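You operate a simulated robot arm through the tools that you are given. There is no shell and no other tool.

Carry out the task below with a simulated robot arm. There is one attempt and no reset: what you move stays moved.

JOB
Set port 20 in its holder and try both gauges; leave the red one standing there if it sinks.
Fine: the green must go in; gauges otherwise back in their stand; leave the other port. Set down upright: green gauge.

It is judged by the outcome, as a careful person would: the job done as asked, and still so three seconds after it is handed in. It fails if anything else is knocked over, pushed out of place, dropped, spilled or broken.

ROBOT AND FRAMES
A 6-joint arm with a three-finger gripper, fixed in place. Base frame: the origin is at the foot of the arm, x ahead of it, y to its left, z up. Lengths are in m, angles in degrees, forces in N, time in s.
Its first joint turns from -166.0 to 166.0 degrees. Payload 4.89 kg.
Tool frame: the origin (TCP) lies between the finger pads and is the grasp point; the fingertips stand 0.03 m ahead of it; z points along the fingers, y is the line along which they close. The gripper opens to 0.164 m. The gripper's body begins 0.125 m behind the TCP.
Orientation is told as [roll, pitch, yaw] about the base's x, y, z axes, in that order, counted from this pose: with the fingers straight down and closing along the base's y, the tool's x points along the base's -x, its y along +y and its z along -z.

CONTROLS
- The arm moves only by the tool apply_moves. Its argument "plan" is one flat list of numbers, 7 for each row, row after row: the finger opening in m, from 0 to 0.164, then the shift along the tool's x, y, z in m, then the turn, a rotation vector about the tool's x, y, z in degrees. In form: [hand, dx, dy, dz, ax, ay, az, hand, dx, dy, dz, ax, ay, az, ...]. A call has 1 to 20 rows; each row shifts and turns the commanded pose from where the row before left it, along the tool's axes as they then stand. Each row takes 0.2 s and may step no farther than 0.05 m and 8.6 degrees from the row before; otherwise, or with a gripper value out of range, the whole call is refused. A pose out of reach is approached as far as the arm can. The call stops where the force on the tool passes 40 N (or 10 N more than at its start, if that is more) or the arm is blocked; 0.2 s more then pass. The fingers move at their own pace (about 0.108 m/s each) and stop on an object; they squeeze with about 41 N. The grip force told is the motor's: it shows also when the fingers shut on nothing. Time passes only in rows, and 0.2 s behind the last, so rows that do not move let the fingers close. The reply holds the time, the measured pose of the TCP, the force on the tool along the base axes, the opening and the grip force, in the units named above and with some noise, with the torque about the TCP (base axes, N m) and any sound that the robot's microphone picked up, and new pictures: "views" is both (left out), scene, wrist or none.
- Cameras (640 x 400 px; columns grow to the right, rows downward): "scene" is fixed at [0.4008, -0.5027, 1.3331]; the picture's right is [0.49, -0.87, 0.00], its down [-0.53, -0.30, -0.79] and it looks along [0.69, 0.39, -0.61] (base axes); focal length 300 px, centre (320, 200). "wrist" rides on the gripper at [0.076, -0.002, -0.152] in the tool frame; the picture's right is [0.02, 1.00, 0.00], its down [-0.88, 0.02, -0.47] and it looks along [-0.47, 0.01, 0.88] (tool axes); focal length 247 px, centre (320, 200). There is no depth. A picture from a camera that has moved, and an enlarged one, comes with that camera's place and axes in the base frame and with its lens.
- raise_lower(by): slides the trunk up (or, below 0, down) by that many m; the arm rides with it, the base frame stays. It gives what a move gives, with no picture.
- zoom(camera, box): a new picture of the part [left, top, right, bottom] of that camera's present view, enlarged. The clock stands still meanwhile.
- close_job(): hands the job in; it is judged then, once.

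Places have to be worked out from the pictures, the camera data and where the tool is seen. Open the gripper and draw the arm clear of the work before you hand the job in, unless the task says otherwise.

The tools are called after "Emit:" by a JSON object that holds its "op" and its "data". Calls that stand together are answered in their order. apply_moves: Moves the arm, as the interface text tells. Its arguments: {"type":"object","properties":{"plan":{"type":"array","items":{"type":"number"}},"views":{"type":"string","enum":["both","scene","wrist","none"]}},"required":["plan"]} The other tools are called the same way: raise_lower (by) slides the trunk up or down; zoom (camera, box) takes an enlarged picture of a part of a camera's view; close_job () hands the job in.

At the start:

```text
time_s: 0.0
ee_pos: [0.5821, -0.2436, 1.1259]
orientation: [0.0, 0.0, 0.0]
wrist_force: [-0.4, -0.5, 0.2]
moment: [0.01, 0.0, 0.02]
width: 0.1641
gripper_force: 0.1
trunk travel left (down, up): [-0.175, 0.215]
```

scene: 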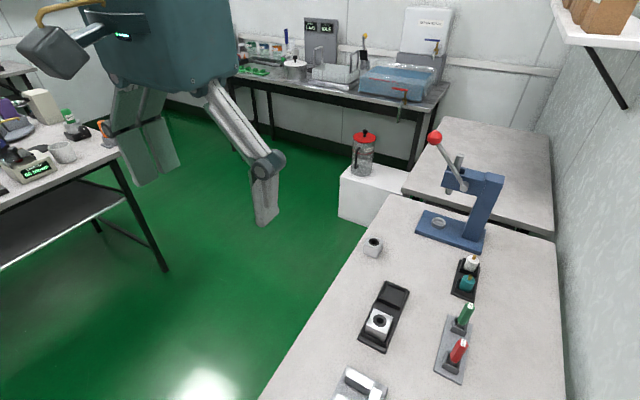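
wrist: 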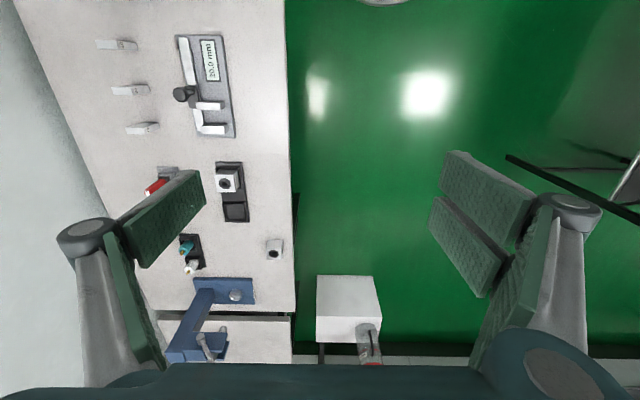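

I see a bench with a press, a small grey port, a black holder with a port in it, a stand with green and red gauges, and other items. I'll zoom in to read details.

Emit:
{"op": "zoom", "data": {"camera": "scene", "box": [330, 220, 490, 320]}}

Emit:
{"op": "zoom", "data": {"camera": "scene", "box": [330, 300, 490, 400]}}

Emit:
{"op": "zoom", "data": {"camera": "wrist", "box": [140, 140, 300, 240]}}

Emit:
{"op": "zoom", "data": {"camera": "wrist", "box": [90, 20, 290, 145]}}

Emit:
{"op": "zoom", "data": {"camera": "wrist", "box": [140, 220, 300, 320]}}

```text
4.00 times, centred on (410, 270) of scene
camera zoom: at [0.4008, -0.5027, 1.3331], right [0.49, -0.87, 0.0], down [-0.53, -0.3, -0.79], along [0.69, 0.39, -0.61], focal length 1201 px, centre (-40, -80)
```

zoom: 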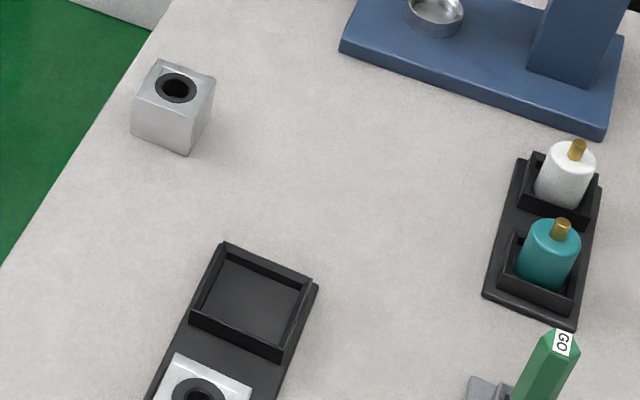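

```text
4.00 times, centred on (410, 350) of scene
camera zoom: at [0.4008, -0.5027, 1.3331], right [0.49, -0.87, 0.0], down [-0.53, -0.3, -0.79], along [0.69, 0.39, -0.61], focal length 1201 px, centre (-40, -400)
```

zoom: 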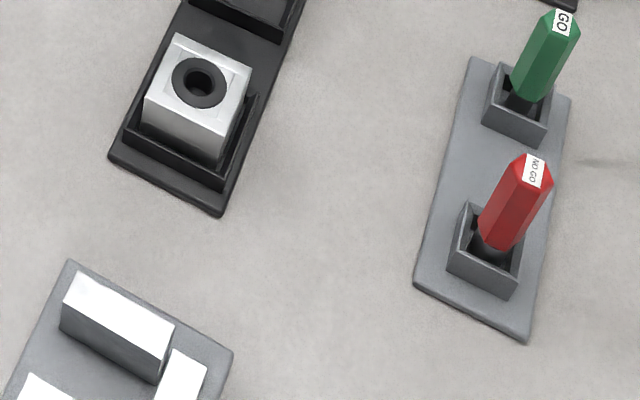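

```text
4.00 times, centred on (220, 190) of wrist
camera zoom: at [0.5058, -0.2447, 1.2785], right [-0.02, 1.0, 0.0], down [0.88, 0.02, 0.47], along [0.47, 0.01, -0.88], focal length 988 px, centre (720, 240)
```

zoom: 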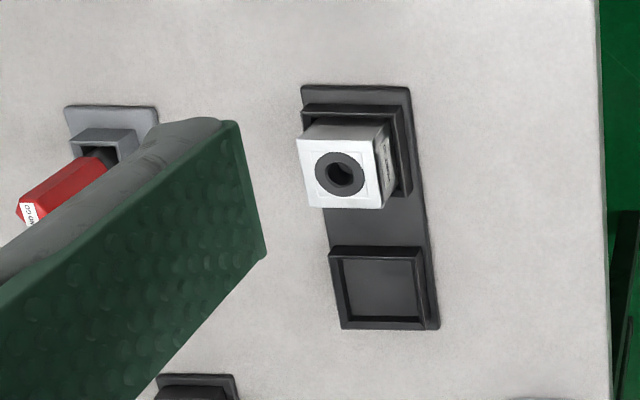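

```text
3.20 times, centred on (190, 82) of wrist
camera zoom: at [0.5058, -0.2447, 1.2785], right [-0.02, 1.0, 0.0], down [0.88, 0.02, 0.47], along [0.47, 0.01, -0.88], focal length 790 px, centre (736, 576)
```

zoom: 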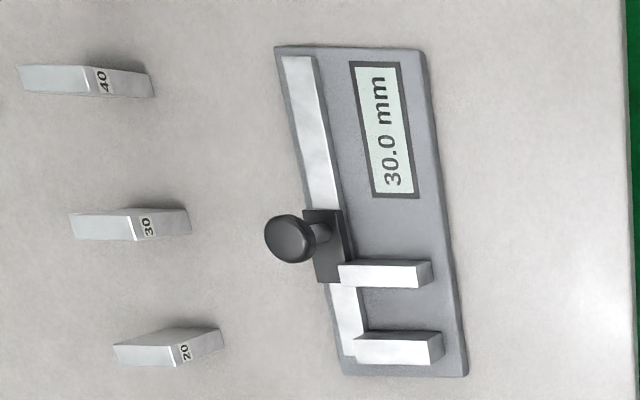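

```text
4.00 times, centred on (220, 270) of wrist
camera zoom: at [0.5058, -0.2447, 1.2785], right [-0.02, 1.0, 0.0], down [0.88, 0.02, 0.47], along [0.47, 0.01, -0.88], focal length 988 px, centre (720, -80)
```

zoom: 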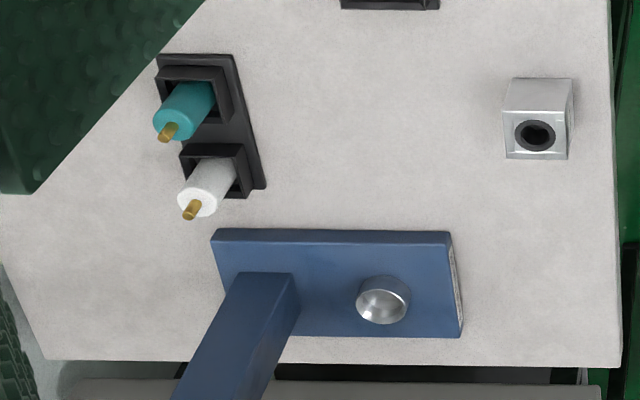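

The holder already has one port in it, labelled on its +y side; the other is loose. I'll enlarge both to find which is 20.

Emit:
{"op": "zoom", "data": {"camera": "wrist", "box": [210, 160, 250, 185]}}

Emit:
{"op": "zoom", "data": {"camera": "wrist", "box": [256, 232, 296, 257]}}

Emit:
{"op": "zoom", "data": {"camera": "scene", "box": [356, 232, 396, 257]}}

Emit:
{"op": "zoom", "data": {"camera": "scene", "box": [356, 306, 404, 336]}}

```text
16.00 times, centred on (230, 172) of wrist
camera zoom: at [0.5058, -0.2447, 1.2785], right [-0.02, 1.0, 0.0], down [0.88, 0.02, 0.47], along [0.47, 0.01, -0.88], focal length 3952 px, centre (1760, 640)
```

zoom: 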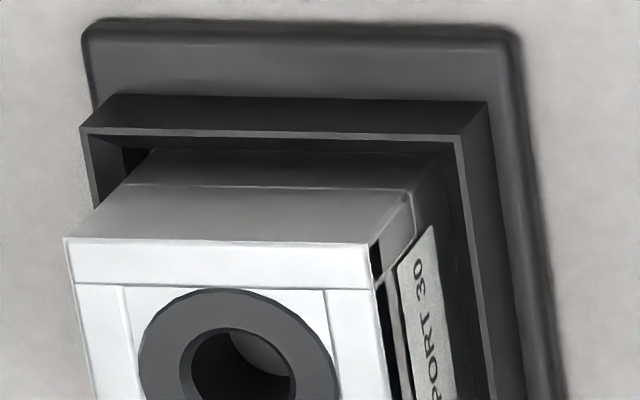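

```text
16.00 times, centred on (276, 244) of wrist
camera zoom: at [0.5058, -0.2447, 1.2785], right [-0.02, 1.0, 0.0], down [0.88, 0.02, 0.47], along [0.47, 0.01, -0.88], focal length 3952 px, centre (1024, -512)
```

zoom: 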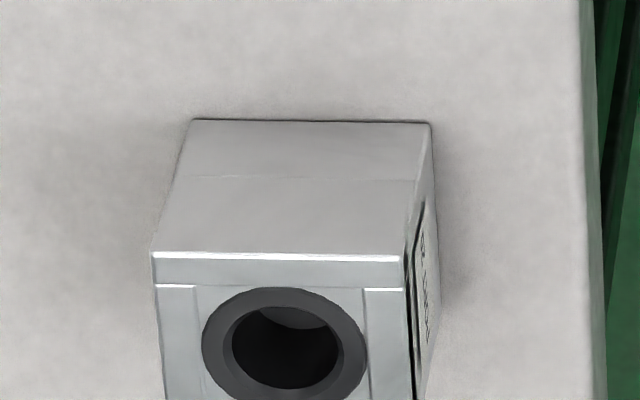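

```text
16.00 times, centred on (376, 244) of scene
camera zoom: at [0.4008, -0.5027, 1.3331], right [0.49, -0.87, 0.0], down [-0.53, -0.3, -0.79], along [0.69, 0.39, -0.61], focal length 4806 px, centre (-576, -512)
```

zoom: 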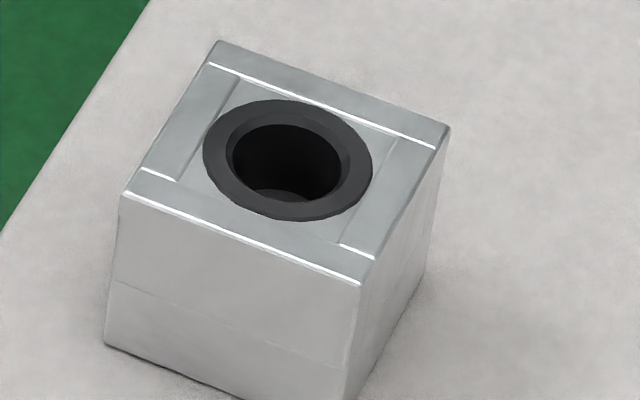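

```text
13.33 times, centred on (380, 321) of scene
camera zoom: at [0.4008, -0.5027, 1.3331], right [0.49, -0.87, 0.0], down [-0.53, -0.3, -0.79], along [0.69, 0.39, -0.61], focal length 4005 px, centre (-480, -1413)
```

zoom: 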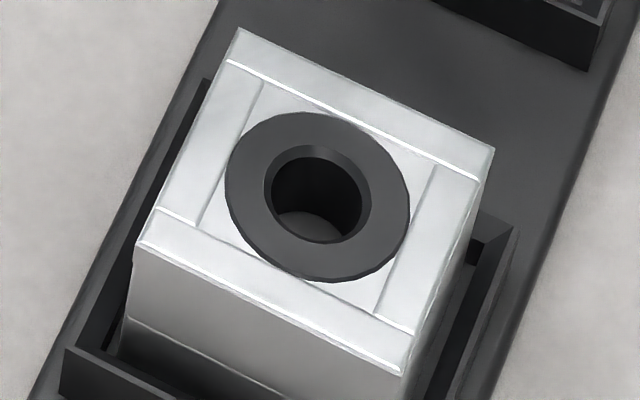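

The holder carries PORT 30, so the loose port is presumably 20 and the empty pocket its place. I'll move closer, above the loose port, for better views and measurements.

Emit:
{"op": "apply_moves", "data": {"plan": [0.164, -0.0363, -0.0193, 0.021, 0, 0, 0, 0.164, -0.0363, -0.0193, 0.021, 0, 0, 0, 0.164, -0.0363, -0.0193, 0.021, 0, 0, 0, 0.164, -0.0363, -0.0193, 0.021, 0, 0, 0, 0.164, -0.0363, -0.0193, 0.021, 0, 0, 0, 0.164, -0.0363, -0.0193, 0.021, 0, 0, 0]}}

```text
time_s: 1.4
ee_pos: [0.7991, -0.3605, 0.9986]
orientation: [0.0, 0.0, 0.0]
wrist_force: [-1.5, 0.9, 2.3]
moment: [-0.15, -0.26, 0.04]
width: 0.1641
gripper_force: 0.0
trunk travel left (down, up): [-0.175, 0.215]
camera wrist: at [0.723, -0.3605, 1.1526], right [-0.02, 1.0, 0.0], down [0.88, 0.02, 0.47], along [0.47, 0.01, -0.88], focal length 247 px, centre (320, 200)
```

scene: 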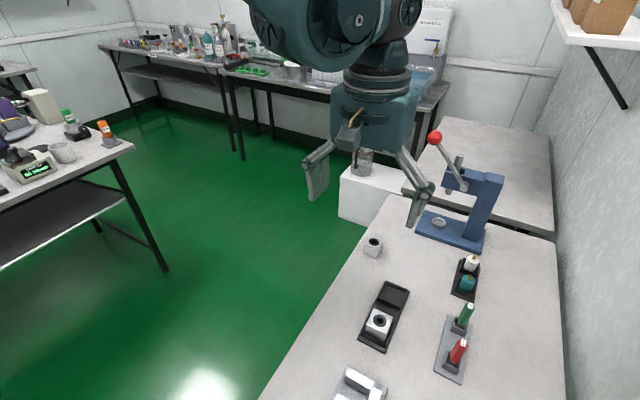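
wrist: 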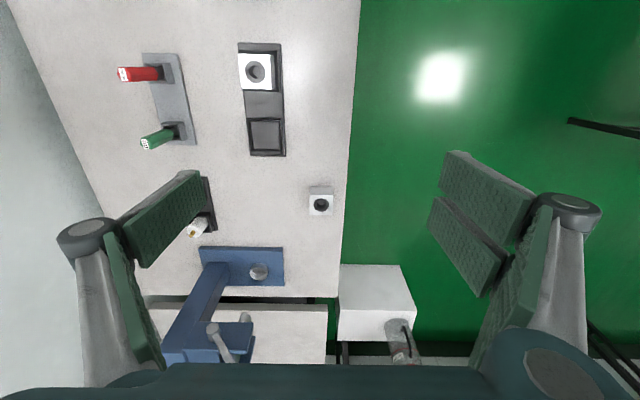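

Closer view now. I'll zoom on the loose port, the holder, and gauges for precise positions.

Emit:
{"op": "zoom", "data": {"camera": "wrist", "box": [296, 175, 360, 215]}}

Emit:
{"op": "zoom", "data": {"camera": "wrist", "box": [200, 35, 328, 165]}}

Emit:
{"op": "zoom", "data": {"camera": "wrist", "box": [100, 40, 228, 160]}}

```text
10.00 times, centred on (328, 195) of wrist
camera zoom: at [0.723, -0.3605, 1.1526], right [-0.02, 1.0, 0.0], down [0.88, 0.02, 0.47], along [0.47, 0.01, -0.88], focal length 2470 px, centre (240, 250)
```

zoom: 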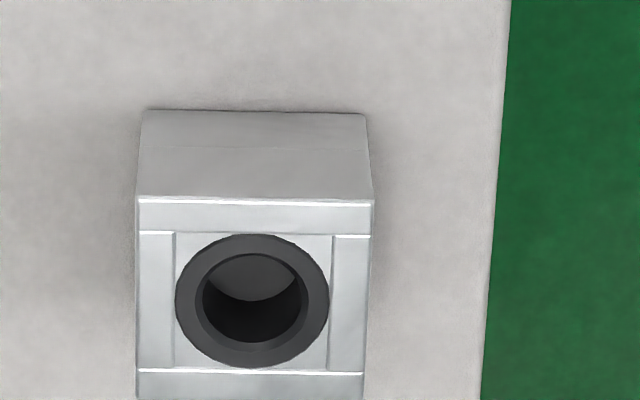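

```text
3.08 times, centred on (264, 100) of wrist
camera zoom: at [0.723, -0.3605, 1.1526], right [-0.02, 1.0, 0.0], down [0.88, 0.02, 0.47], along [0.47, 0.01, -0.88], focal length 760 px, centre (492, 508)
```

zoom: 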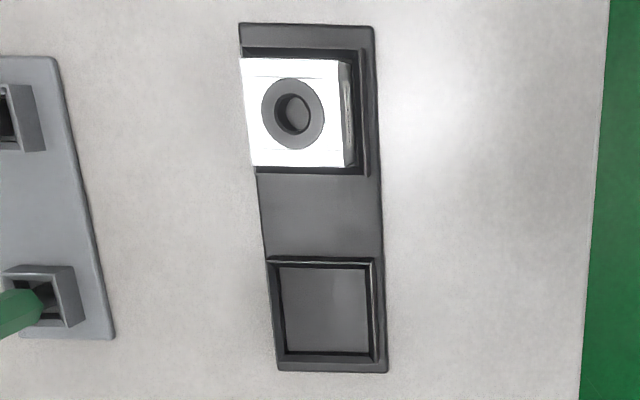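

```text
3.33 times, centred on (164, 100) of wrist
camera zoom: at [0.723, -0.3605, 1.1526], right [-0.02, 1.0, 0.0], down [0.88, 0.02, 0.47], along [0.47, 0.01, -0.88], focal length 823 px, centre (840, 533)
```

zoom: 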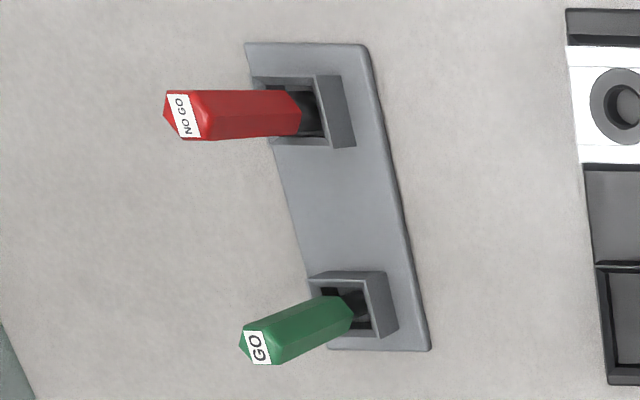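

Estimated: loose port (0.04 m square, ~0.036 tall) at about (0.93, -0.356), top z≈0.778; empty pocket near (0.845, -0.447). I'll move above the loose port and check the reach.

Emit:
{"op": "apply_moves", "data": {"plan": [0.164, -0.0315, 0.0011, 0.0297, 0, 0, 0, 0.164, -0.0315, 0.0011, 0.0297, 0, 0, 0, 0.164, -0.0315, 0.0011, 0.0297, 0, 0, 0, 0.164, -0.0315, 0.0011, 0.0297, 0, 0, 0, 0.1, 0, 0, 0, 0, 0, 0, 0.1, 0, 0, 0, 0, 0, 0]}}

```text
time_s: 2.8
ee_pos: [0.9257, -0.3543, 0.8793]
orientation: [0.0, 0.0, -0.1]
wrist_force: [-0.3, -1.2, -0.5]
moment: [0.02, 0.08, -0.02]
width: 0.1001
gripper_force: 0.1
trunk travel left (down, up): [-0.175, 0.215]
camera wrist: at [0.8498, -0.3556, 1.0327], right [-0.02, 1.0, 0.0], down [0.88, 0.02, 0.47], along [0.47, 0.01, -0.88], focal length 247 px, centre (320, 200)
```

scene: 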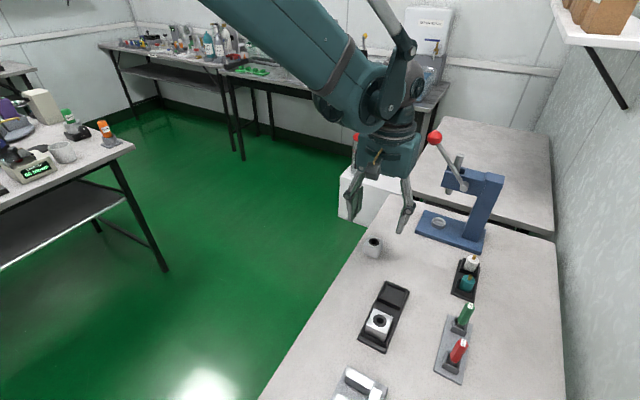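
wrist: 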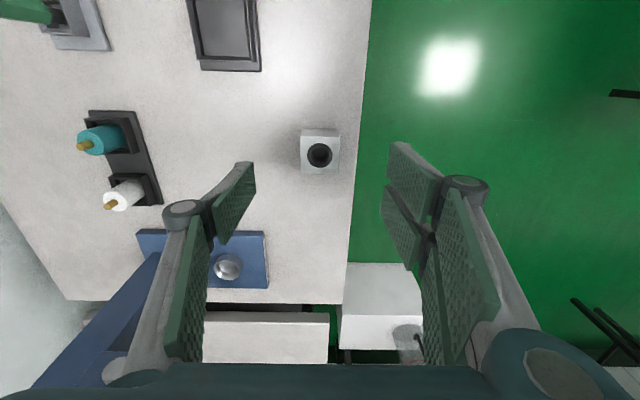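

The reach seems fine so far. Zoom to localise the port precisely.

Emit:
{"op": "zoom", "data": {"camera": "wrist", "box": [288, 120, 352, 180]}}

Emit:
{"op": "zoom", "data": {"camera": "wrist", "box": [170, 0, 298, 80]}}

```text
6.67 times, centred on (320, 150) of wrist
camera zoom: at [0.8498, -0.3556, 1.0327], right [-0.02, 1.0, 0.0], down [0.88, 0.02, 0.47], along [0.47, 0.01, -0.88], focal length 1646 px, centre (320, 533)
```

zoom: 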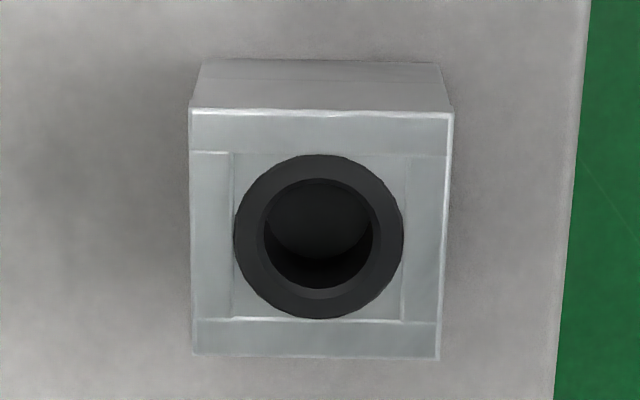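

```text
5.00 times, centred on (234, 40) of wrist
camera zoom: at [0.8498, -0.3556, 1.0327], right [-0.02, 1.0, 0.0], down [0.88, 0.02, 0.47], along [0.47, 0.01, -0.88], focal length 1235 px, centre (750, 1000)
```

zoom: 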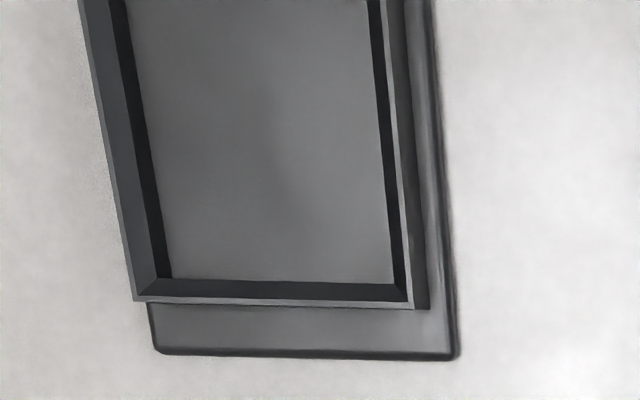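

Port 20's hole is at about (0.930, -0.354), top z≈0.78, with no noticeable yaw. I'll descend so the fingertips straddle its upper half, without closing yet.

Emit:
{"op": "apply_moves", "data": {"plan": [0.1, -0.001, 0, 0.0287, 0, 0, 0, 0.08, -0.001, 0, 0.0287, 0, 0, 0, 0.08, -0.001, 0, 0.0287, 0, 0, 0, 0.08, 0, 0, 0, 0, 0, 0]}}

```text
time_s: 3.8
ee_pos: [0.9287, -0.3544, 0.7934]
orientation: [0.1, 0.0, 0.0]
wrist_force: [0.0, -0.3, -1.1]
moment: [0.06, 0.01, 0.01]
width: 0.08
gripper_force: 0.1
trunk travel left (down, up): [-0.175, 0.215]
camera wrist: at [0.8524, -0.356, 0.9465], right [-0.02, 1.0, 0.0], down [0.88, 0.02, 0.47], along [0.47, 0.01, -0.88], focal length 247 px, centre (320, 200)
```

scene: 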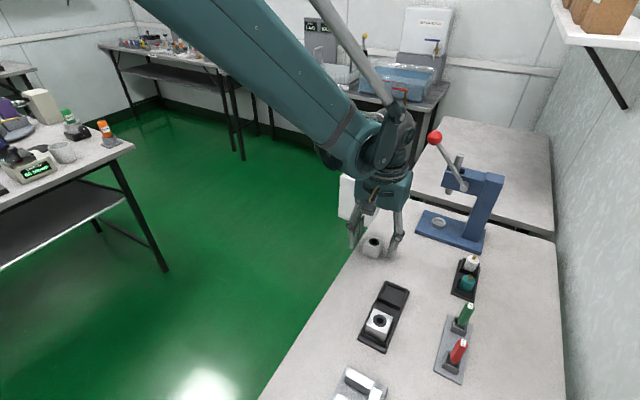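
wrist: 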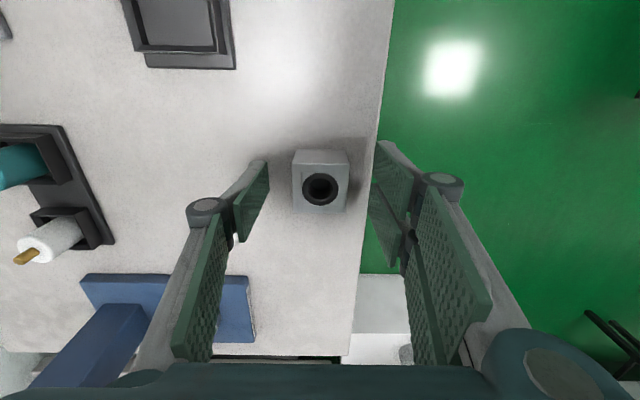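

Emit:
{"op": "zoom", "data": {"camera": "wrist", "box": [230, 130, 430, 255]}}

Emit:
{"op": "zoom", "data": {"camera": "scene", "box": [335, 195, 415, 270]}}

```text
3.20 times, centred on (330, 192) of wrist
camera zoom: at [0.8524, -0.356, 0.9465], right [-0.02, 1.0, 0.0], down [0.88, 0.02, 0.47], along [0.47, 0.01, -0.88], focal length 790 px, centre (288, 224)
```

zoom: 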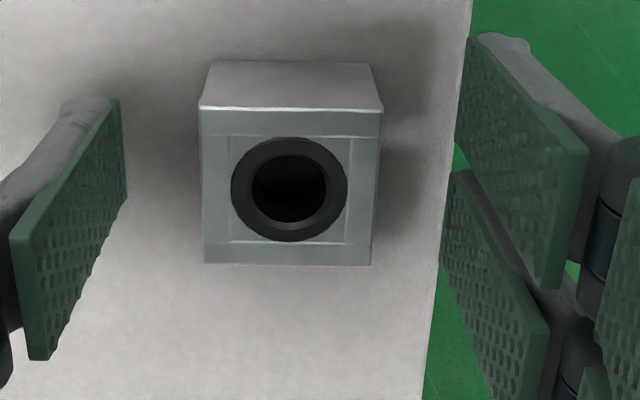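

```text
5.33 times, centred on (375, 232) of scene
camera zoom: at [0.4008, -0.5027, 1.3331], right [0.49, -0.87, 0.0], down [-0.53, -0.3, -0.79], along [0.69, 0.39, -0.61], focal length 1602 px, centre (27, 27)
```

zoom: 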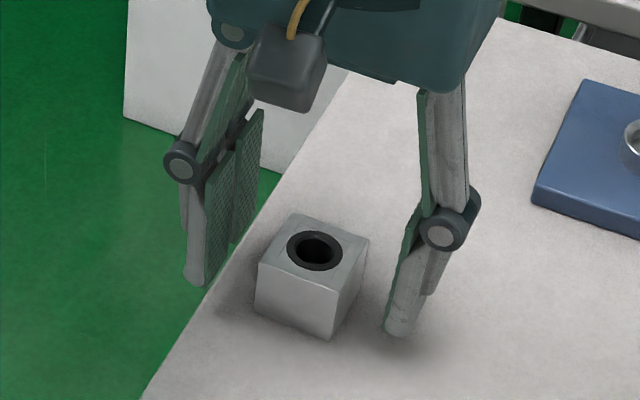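

The fingers straddle the port evenly. I'll close on it.

Emit:
{"op": "apply_moves", "data": {"plan": [0.02, 0, 0, 0, 0, 0, 0, 0.02, 0, 0, 0, 0, 0, 0, 0.02, 0, 0, 0, 0, 0, 0]}}

```text
time_s: 4.6
ee_pos: [0.9283, -0.3553, 0.7936]
orientation: [-0.1, 0.0, -0.1]
wrist_force: [-0.5, 0.2, -0.2]
moment: [0.03, 0.0, 0.02]
width: 0.0398
gripper_force: 41.3
trunk travel left (down, up): [-0.175, 0.215]
camera wrist: at [0.8522, -0.3559, 0.947], right [-0.02, 1.0, 0.0], down [0.88, 0.02, 0.47], along [0.47, 0.01, -0.88], focal length 247 px, centre (320, 200)
```

scene: 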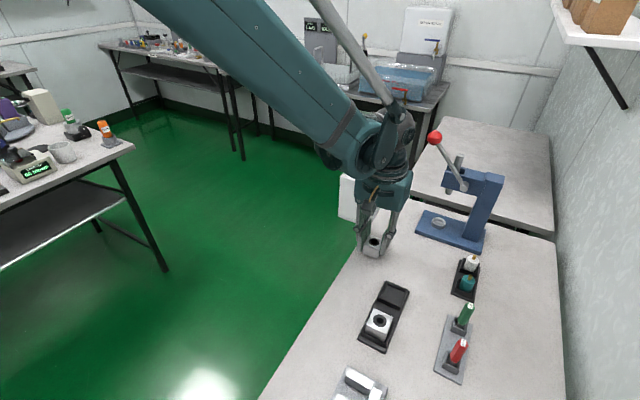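
wrist: 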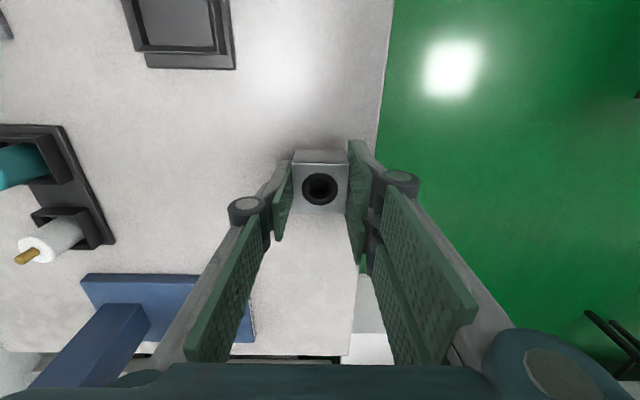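

Port 20 is gripped (width 0.0398). I'll lift it and carry it above the empty pocket, then check alignment.

Emit:
{"op": "apply_moves", "data": {"plan": [0.02, 0, 0, -0.03, 0, 0, 0, 0.02, 0, 0, -0.05, 0, 0, 0, 0.02, 0.0275, -0.0227, 0, 0, 0, 0, 0.02, 0.0275, -0.0227, 0, 0, 0, 0, 0.02, 0.0275, -0.0227, 0, 0, 0, 0, 0.02, 0.0275, -0.0227, 0, 0, 0, 0, 0.02, 0, 0, 0, 0, 0, 0]}}

```text
time_s: 6.2
ee_pos: [0.8182, -0.4467, 0.8747]
orientation: [0.0, 0.0, 0.0]
wrist_force: [-0.3, 0.2, -0.9]
moment: [0.03, -0.02, 0.04]
width: 0.0396
gripper_force: 41.1
trunk travel left (down, up): [-0.175, 0.215]
camera wrist: at [0.7424, -0.4468, 1.0274], right [-0.02, 1.0, 0.0], down [0.88, 0.02, 0.47], along [0.47, 0.01, -0.88], focal length 247 px, centre (320, 200)
```

scene: 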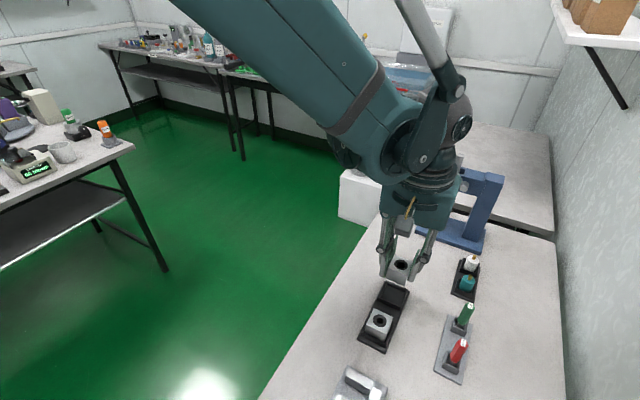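
wrist: 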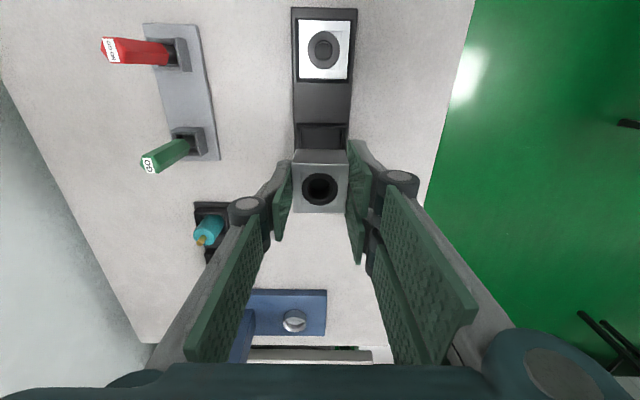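

Emit:
{"op": "zoom", "data": {"camera": "wrist", "box": [256, 0, 384, 80]}}

Emit:
{"op": "zoom", "data": {"camera": "wrist", "box": [270, 100, 370, 220]}}

Emit:
{"op": "zoom", "data": {"camera": "scene", "box": [350, 250, 450, 360]}}

```text
5.00 times, centred on (320, 40) of wrist
camera zoom: at [0.7424, -0.4468, 1.0274], right [-0.02, 1.0, 0.0], down [0.88, 0.02, 0.47], along [0.47, 0.01, -0.88], focal length 1235 px, centre (320, 1000)
```

zoom: 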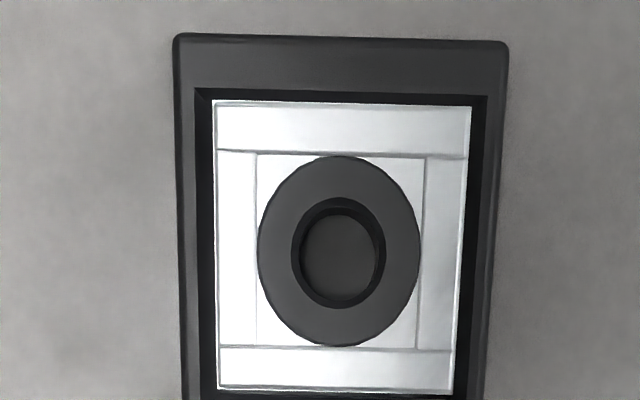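

```text
3.33 times, centred on (320, 160) of wrist
camera zoom: at [0.7424, -0.4468, 1.0274], right [-0.02, 1.0, 0.0], down [0.88, 0.02, 0.47], along [0.47, 0.01, -0.88], focal length 823 px, centre (320, 333)
```

zoom: 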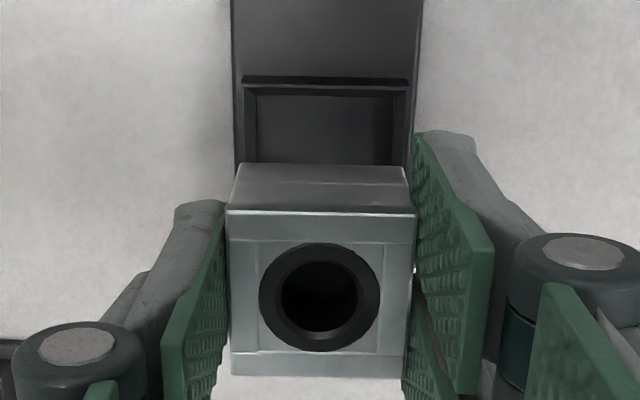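

```text
3.64 times, centred on (400, 305) of scene
camera zoom: at [0.4008, -0.5027, 1.3331], right [0.49, -0.87, 0.0], down [-0.53, -0.3, -0.79], along [0.69, 0.39, -0.61], focal length 1092 px, centre (29, -182)
```

zoom: 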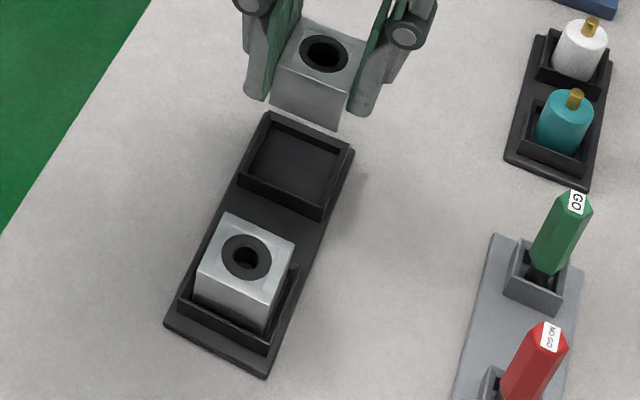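

Held port's centre is about 4 mm ahead of the TCP; the pocket centre I judge at (0.816, -0.446), its floor ~12 mm above the bench. I'll shift ~6 mm back and lower most of the way, then check.

Emit:
{"op": "apply_moves", "data": {"plan": [0.02, 0.0063, 0.0007, 0, 0, 0, 0, 0.02, 0, 0, 0.025, 0, 0, 0, 0.02, 0, 0, 0.02, 0, 0, 0, 0.02, 0, 0, 0, 0, 0, 0]}}

Emit:
{"op": "zoom", "data": {"camera": "wrist", "box": [256, 80, 384, 224]}}

Emit:
{"op": "zoom", "data": {"camera": "scene", "box": [350, 255, 430, 335]}}

```text
time_s: 7.2
ee_pos: [0.813, -0.4451, 0.8285]
orientation: [-0.1, 0.0, 0.0]
wrist_force: [0.3, -0.2, -0.8]
moment: [0.01, 0.02, 0.01]
width: 0.0397
gripper_force: 40.8
trunk travel left (down, up): [-0.175, 0.215]
camera wrist: at [0.7368, -0.446, 0.9818], right [-0.02, 1.0, 0.0], down [0.88, 0.02, 0.47], along [0.47, 0.01, -0.88], focal length 247 px, centre (320, 200)
```

scene: 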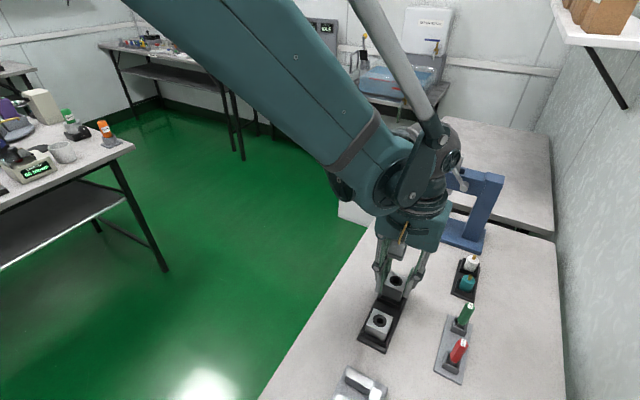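
wrist: 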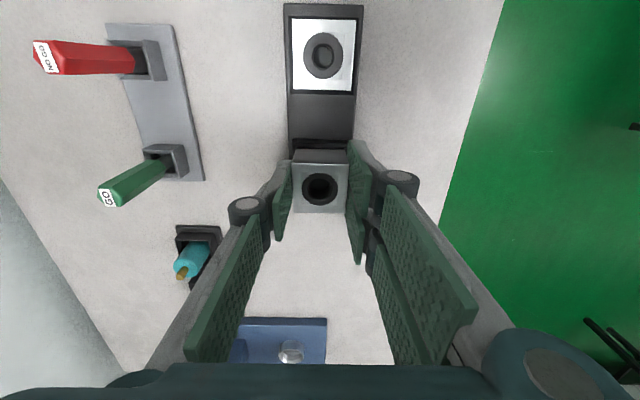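

```text
2.78 times, centred on (320, 152) of wrist
camera zoom: at [0.7368, -0.446, 0.9818], right [-0.02, 1.0, 0.0], down [0.88, 0.02, 0.47], along [0.47, 0.01, -0.88], focal length 686 px, centre (320, 333)
```

zoom: 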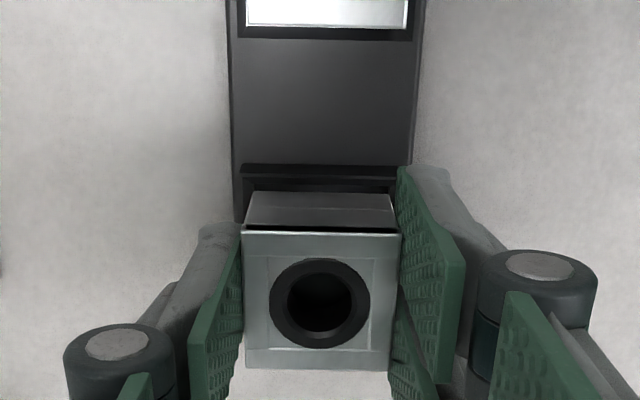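

```text
5.00 times, centred on (390, 295) of scene
camera zoom: at [0.4008, -0.5027, 1.3331], right [0.49, -0.87, 0.0], down [-0.53, -0.3, -0.79], along [0.69, 0.39, -0.61], focal length 1502 px, centre (-30, -275)
```

zoom: 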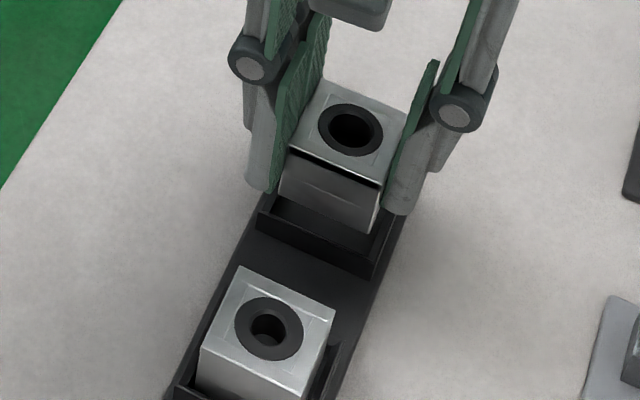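

The port is just above the pocket walls. I'll zoom tightly on the gap before lowering into it.

Emit:
{"op": "zoom", "data": {"camera": "wrist", "box": [290, 130, 354, 170]}}

Emit:
{"op": "zoom", "data": {"camera": "scene", "box": [375, 270, 423, 310]}}

```text
10.00 times, centred on (322, 150) of wrist
camera zoom: at [0.7368, -0.446, 0.9818], right [-0.02, 1.0, 0.0], down [0.88, 0.02, 0.47], along [0.47, 0.01, -0.88], focal length 2470 px, centre (300, 700)
```

zoom: 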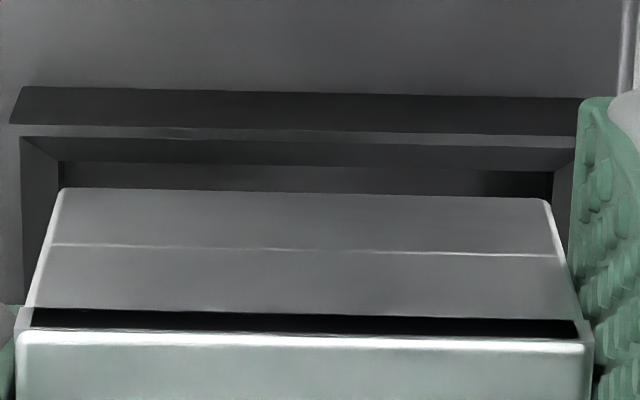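

```text
10.00 times, centred on (399, 290) of scene
camera zoom: at [0.4008, -0.5027, 1.3331], right [0.49, -0.87, 0.0], down [-0.53, -0.3, -0.79], along [0.69, 0.39, -0.61], focal length 3004 px, centre (-470, -700)
```

zoom: 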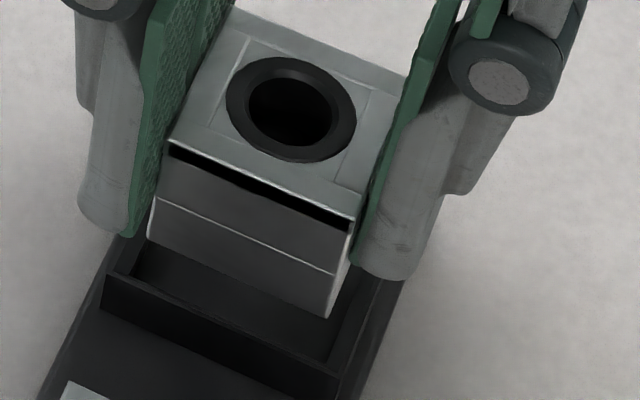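

Now I see the wall's top edge distinctly: the pocket centre is ~2.5 mm further ahead than assumed. I'll correct by +2.6 mm in x, −0.5 mm in y, and lower gently.

Emit:
{"op": "apply_moves", "data": {"plan": [0.02, -0.0026, -0.0005, 0, 0, 0, 0, 0.02, 0, 0, 0.008, 0, 0, 0, 0.02, 0, 0, 0.008, 0, 0, 0, 0.02, 0, 0, 0, 0, 0, 0]}}

Emit:
{"op": "zoom", "data": {"camera": "wrist", "box": [290, 130, 354, 170]}}

Emit:
{"op": "zoom", "data": {"camera": "scene", "box": [365, 270, 429, 334]}}

```text
time_s: 8.2
ee_pos: [0.8154, -0.4462, 0.8125]
orientation: [0.0, 0.0, 0.1]
wrist_force: [-1.3, 0.2, -1.4]
moment: [-0.04, -0.02, 0.02]
width: 0.0397
gripper_force: 41.5
trunk travel left (down, up): [-0.175, 0.215]
camera wrist: at [0.7391, -0.4469, 0.9662], right [-0.02, 1.0, 0.0], down [0.88, 0.02, 0.47], along [0.47, 0.01, -0.88], focal length 247 px, centre (320, 200)
```

scene: 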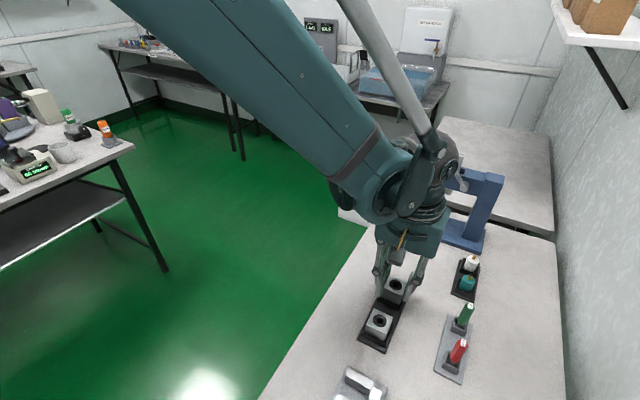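
wrist: 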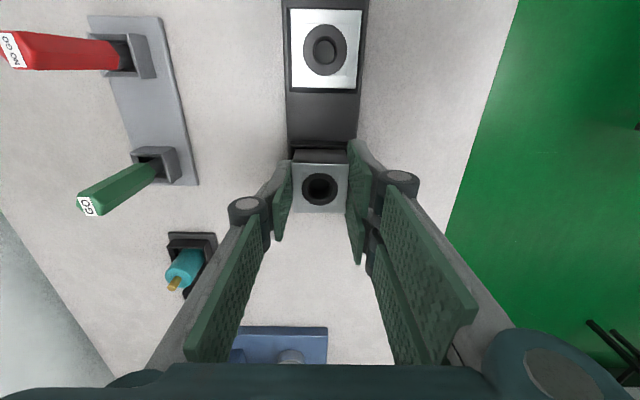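

```text
10.00 times, centred on (322, 150) of wrist
camera zoom: at [0.7391, -0.4469, 0.9662], right [-0.02, 1.0, 0.0], down [0.88, 0.02, 0.47], along [0.47, 0.01, -0.88], focal length 2470 px, centre (300, 700)
```

zoom: 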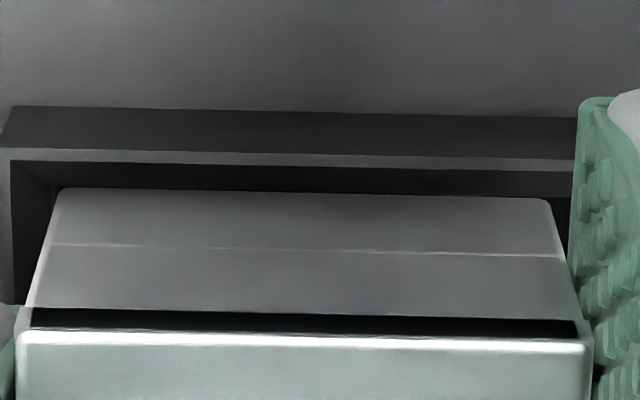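

```text
6.25 times, centred on (397, 302) of scene
camera zoom: at [0.4008, -0.5027, 1.3331], right [0.49, -0.87, 0.0], down [-0.53, -0.3, -0.79], along [0.69, 0.39, -0.61], focal length 1877 px, centre (-161, -438)
```

zoom: 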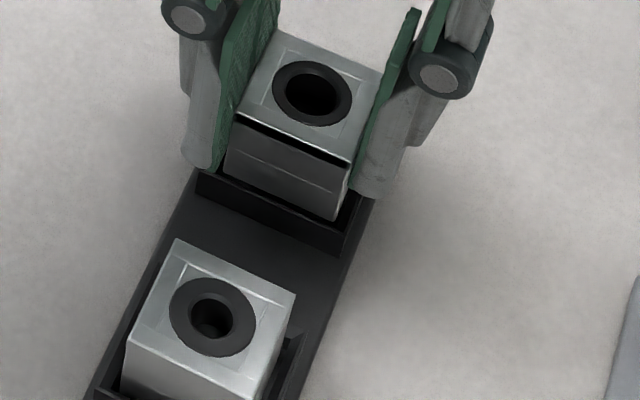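

The port is entering with clear gaps on all sides. I'll lower the last few millimetres in small steps.

Emit:
{"op": "apply_moves", "data": {"plan": [0.02, 0, 0, 0.002, 0, 0, 0, 0.02, 0, 0, 0.002, 0, 0, 0, 0.02, 0, 0, 0.001, 0, 0, 0, 0.02, 0, 0, 0, 0, 0, 0], "views": "none"}}

Emit:
{"op": "zoom", "data": {"camera": "wrist", "box": [290, 130, 354, 170]}}

```text
time_s: 9.3
ee_pos: [0.8173, -0.4452, 0.8081]
orientation: [-0.1, -0.1, 0.1]
wrist_force: [3.6, -0.4, -3.0]
moment: [0.01, -0.22, 0.07]
width: 0.0392
gripper_force: 41.1
trunk travel left (down, up): [-0.175, 0.215]
stopped in row 4: the force on the tool passed its limit at 41 N (the readings are from after the stop); the commanded pose is now the measured one
```

```text
10.00 times, centred on (322, 150) of wrist
camera zoom: at [0.74, -0.4471, 0.9613], right [-0.02, 1.0, 0.0], down [0.88, 0.02, 0.47], along [0.47, 0.01, -0.88], focal length 2470 px, centre (300, 700)
```

zoom: 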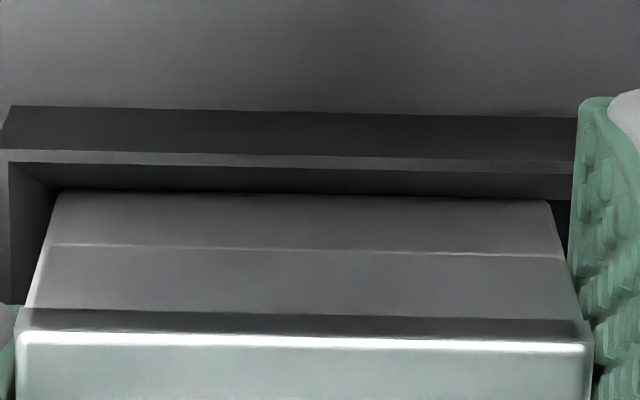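

The downward force limit tripped about where the floor is expected. Let me view the scene to check that the port is seated rather than on a wall.

Emit:
{"op": "zoom", "data": {"camera": "scene", "box": [365, 270, 429, 334]}}

Emit:
{"op": "zoom", "data": {"camera": "scene", "box": [380, 270, 420, 310]}}

Emit:
{"op": "zoom", "data": {"camera": "wrist", "box": [270, 0, 370, 220]}}

```text
6.25 times, centred on (397, 302) of scene
camera zoom: at [0.4008, -0.5027, 1.3331], right [0.49, -0.87, 0.0], down [-0.53, -0.3, -0.79], along [0.69, 0.39, -0.61], focal length 1877 px, centre (-161, -438)
```

zoom: 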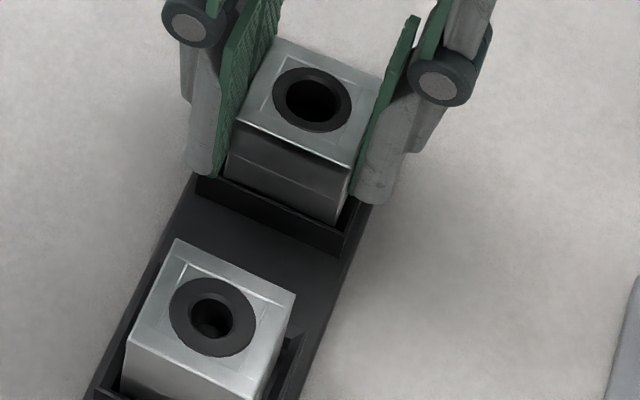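

```text
10.00 times, centred on (400, 290) of scene
camera zoom: at [0.4008, -0.5027, 1.3331], right [0.49, -0.87, 0.0], down [-0.53, -0.3, -0.79], along [0.69, 0.39, -0.61], focal length 3004 px, centre (-480, -700)
```

zoom: 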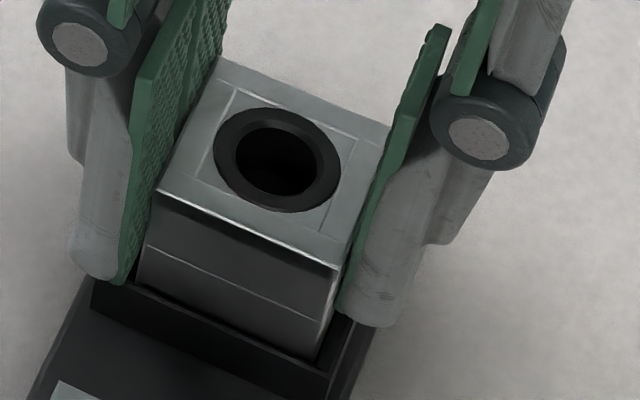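

```text
1.82 times, centred on (320, 110) of wrist
camera zoom: at [0.74, -0.4471, 0.9613], right [-0.02, 1.0, 0.0], down [0.88, 0.02, 0.47], along [0.47, 0.01, -0.88], focal length 449 px, centre (320, 364)
```

zoom: 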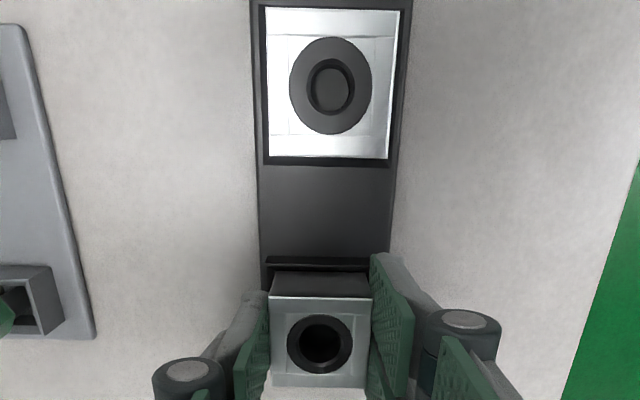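

The port sits down inside the walls. I'll open the fingers, rise, and check it stands level.

Emit:
{"op": "apply_moves", "data": {"plan": [0.05, 0, 0, 0, 0, 0, 0, 0.07, 0, 0, 0, 0, 0, 0, 0.08, 0, 0, -0.04, 0, 0, 0, 0.1, 0, 0, -0.04, 0, 0, 0, 0.1, 0, 0, 0, 0, 0, 0]}}

Emit:
{"op": "zoom", "data": {"camera": "scene", "box": [355, 270, 435, 350]}}

Emit:
{"op": "zoom", "data": {"camera": "wrist", "box": [256, 0, 384, 190]}}

```text
time_s: 10.5
ee_pos: [0.8169, -0.4478, 0.8883]
orientation: [0.0, -0.1, 0.1]
wrist_force: [-0.3, 0.4, -0.3]
moment: [-0.02, -0.03, 0.01]
width: 0.1
gripper_force: 0.0
trunk travel left (down, up): [-0.175, 0.215]
camera wrist: at [0.7398, -0.4474, 1.0417], right [-0.02, 1.0, 0.0], down [0.88, 0.02, 0.47], along [0.47, 0.01, -0.88], focal length 247 px, centre (320, 200)
```

scene: 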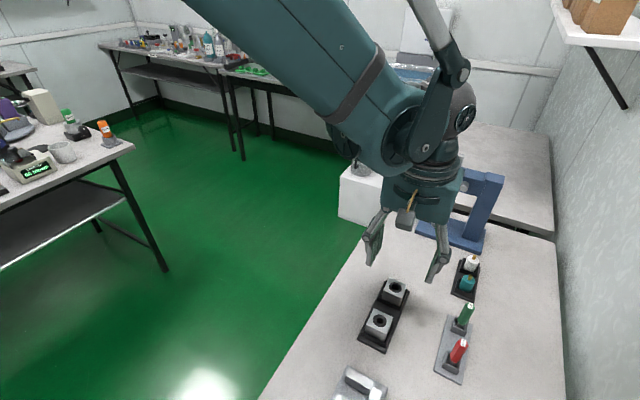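
wrist: 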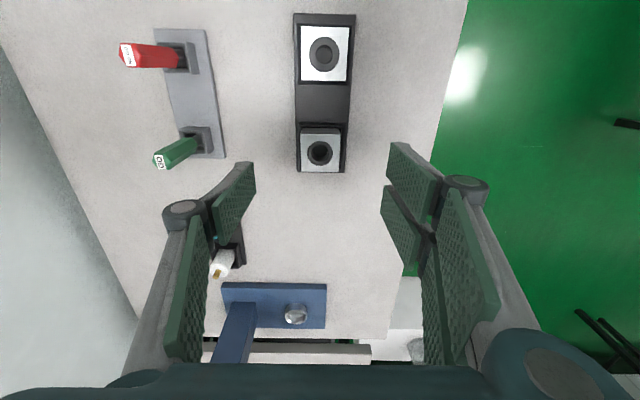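

```text
5.00 times, centred on (395, 310) of scene
camera zoom: at [0.4008, -0.5027, 1.3331], right [0.49, -0.87, 0.0], down [-0.53, -0.3, -0.79], along [0.69, 0.39, -0.61], focal length 1502 px, centre (-55, -350)
```

zoom: 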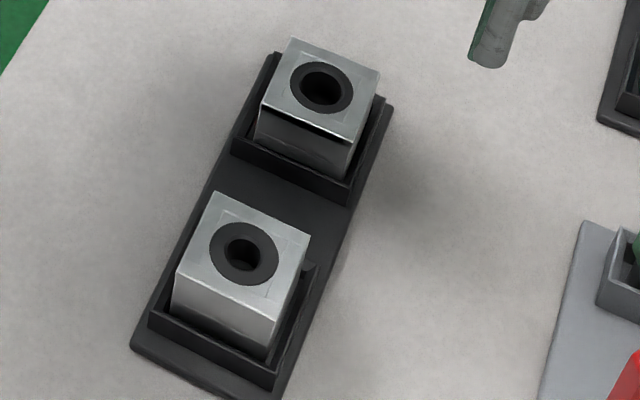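

```text
2.11 times, centred on (320, 95) of wrist
camera zoom: at [0.7398, -0.4474, 1.0417], right [-0.02, 1.0, 0.0], down [0.88, 0.02, 0.47], along [0.47, 0.01, -0.88], focal length 520 px, centre (320, 421)
```

zoom: 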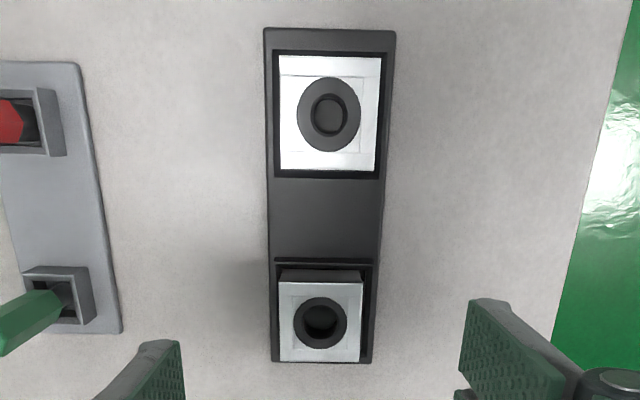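

Port 20 sits level in its pocket. Next the green GO gauge: I estimate it near (0.815, -0.588) with its top at ~0.833. I'll move above it, high, to measure.

Emit:
{"op": "apply_moves", "data": {"plan": [0.1, 0, 0, -0.04, 0, 0, 0, 0.1, 0, -0.035, -0.0155, 0, 0, 0, 0.1, 0, -0.035, -0.0155, 0, 0, 0, 0.1, 0, -0.035, 0, 0, 0, 0, 0.1, 0, -0.035, 0, 0, 0, 0, 0.1, 0, 0, 0, 0, 0, 0]}}

Emit:
{"op": "zoom", "data": {"camera": "wrist", "box": [256, 40, 384, 200]}}

Emit:
{"op": "zoom", "data": {"camera": "scene", "box": [425, 290, 489, 390]}}

```text
time_s: 11.9
ee_pos: [0.8149, -0.5874, 0.9609]
orientation: [0.0, -0.1, 0.1]
wrist_force: [-0.2, 0.0, -0.3]
moment: [0.04, 0.02, -0.02]
width: 0.0996
gripper_force: 0.0
trunk travel left (down, up): [-0.175, 0.215]
camera wrist: at [0.7393, -0.5883, 1.1139], right [-0.02, 1.0, 0.0], down [0.88, 0.02, 0.47], along [0.47, 0.01, -0.88], focal length 247 px, centre (320, 200)
```

scene: 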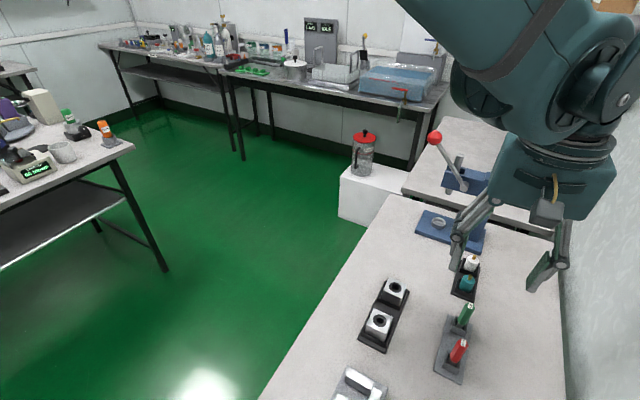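
wrist: 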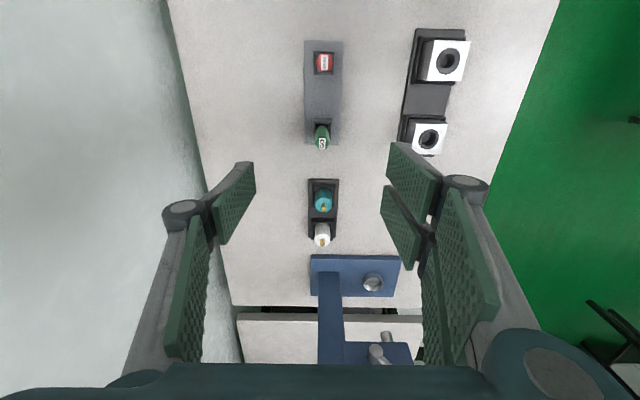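

```text
2.50 times, centred on (320, 120) of wrist
camera zoom: at [0.7393, -0.5883, 1.1139], right [-0.02, 1.0, 0.0], down [0.88, 0.02, 0.47], along [0.47, 0.01, -0.88], focal length 617 px, centre (320, 400)
```

zoom: 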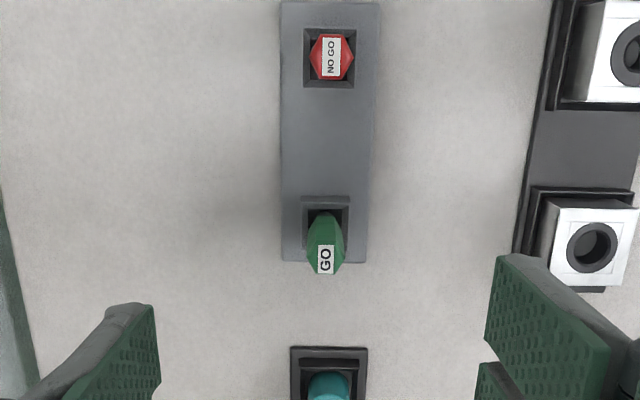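

```text
4.00 times, centred on (457, 340) of scene
camera zoom: at [0.4008, -0.5027, 1.3331], right [0.49, -0.87, 0.0], down [-0.53, -0.3, -0.79], along [0.69, 0.39, -0.61], focal length 1201 px, centre (-228, -360)
```

zoom: 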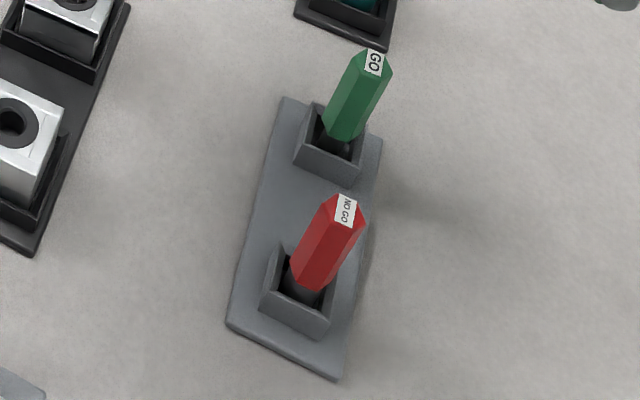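

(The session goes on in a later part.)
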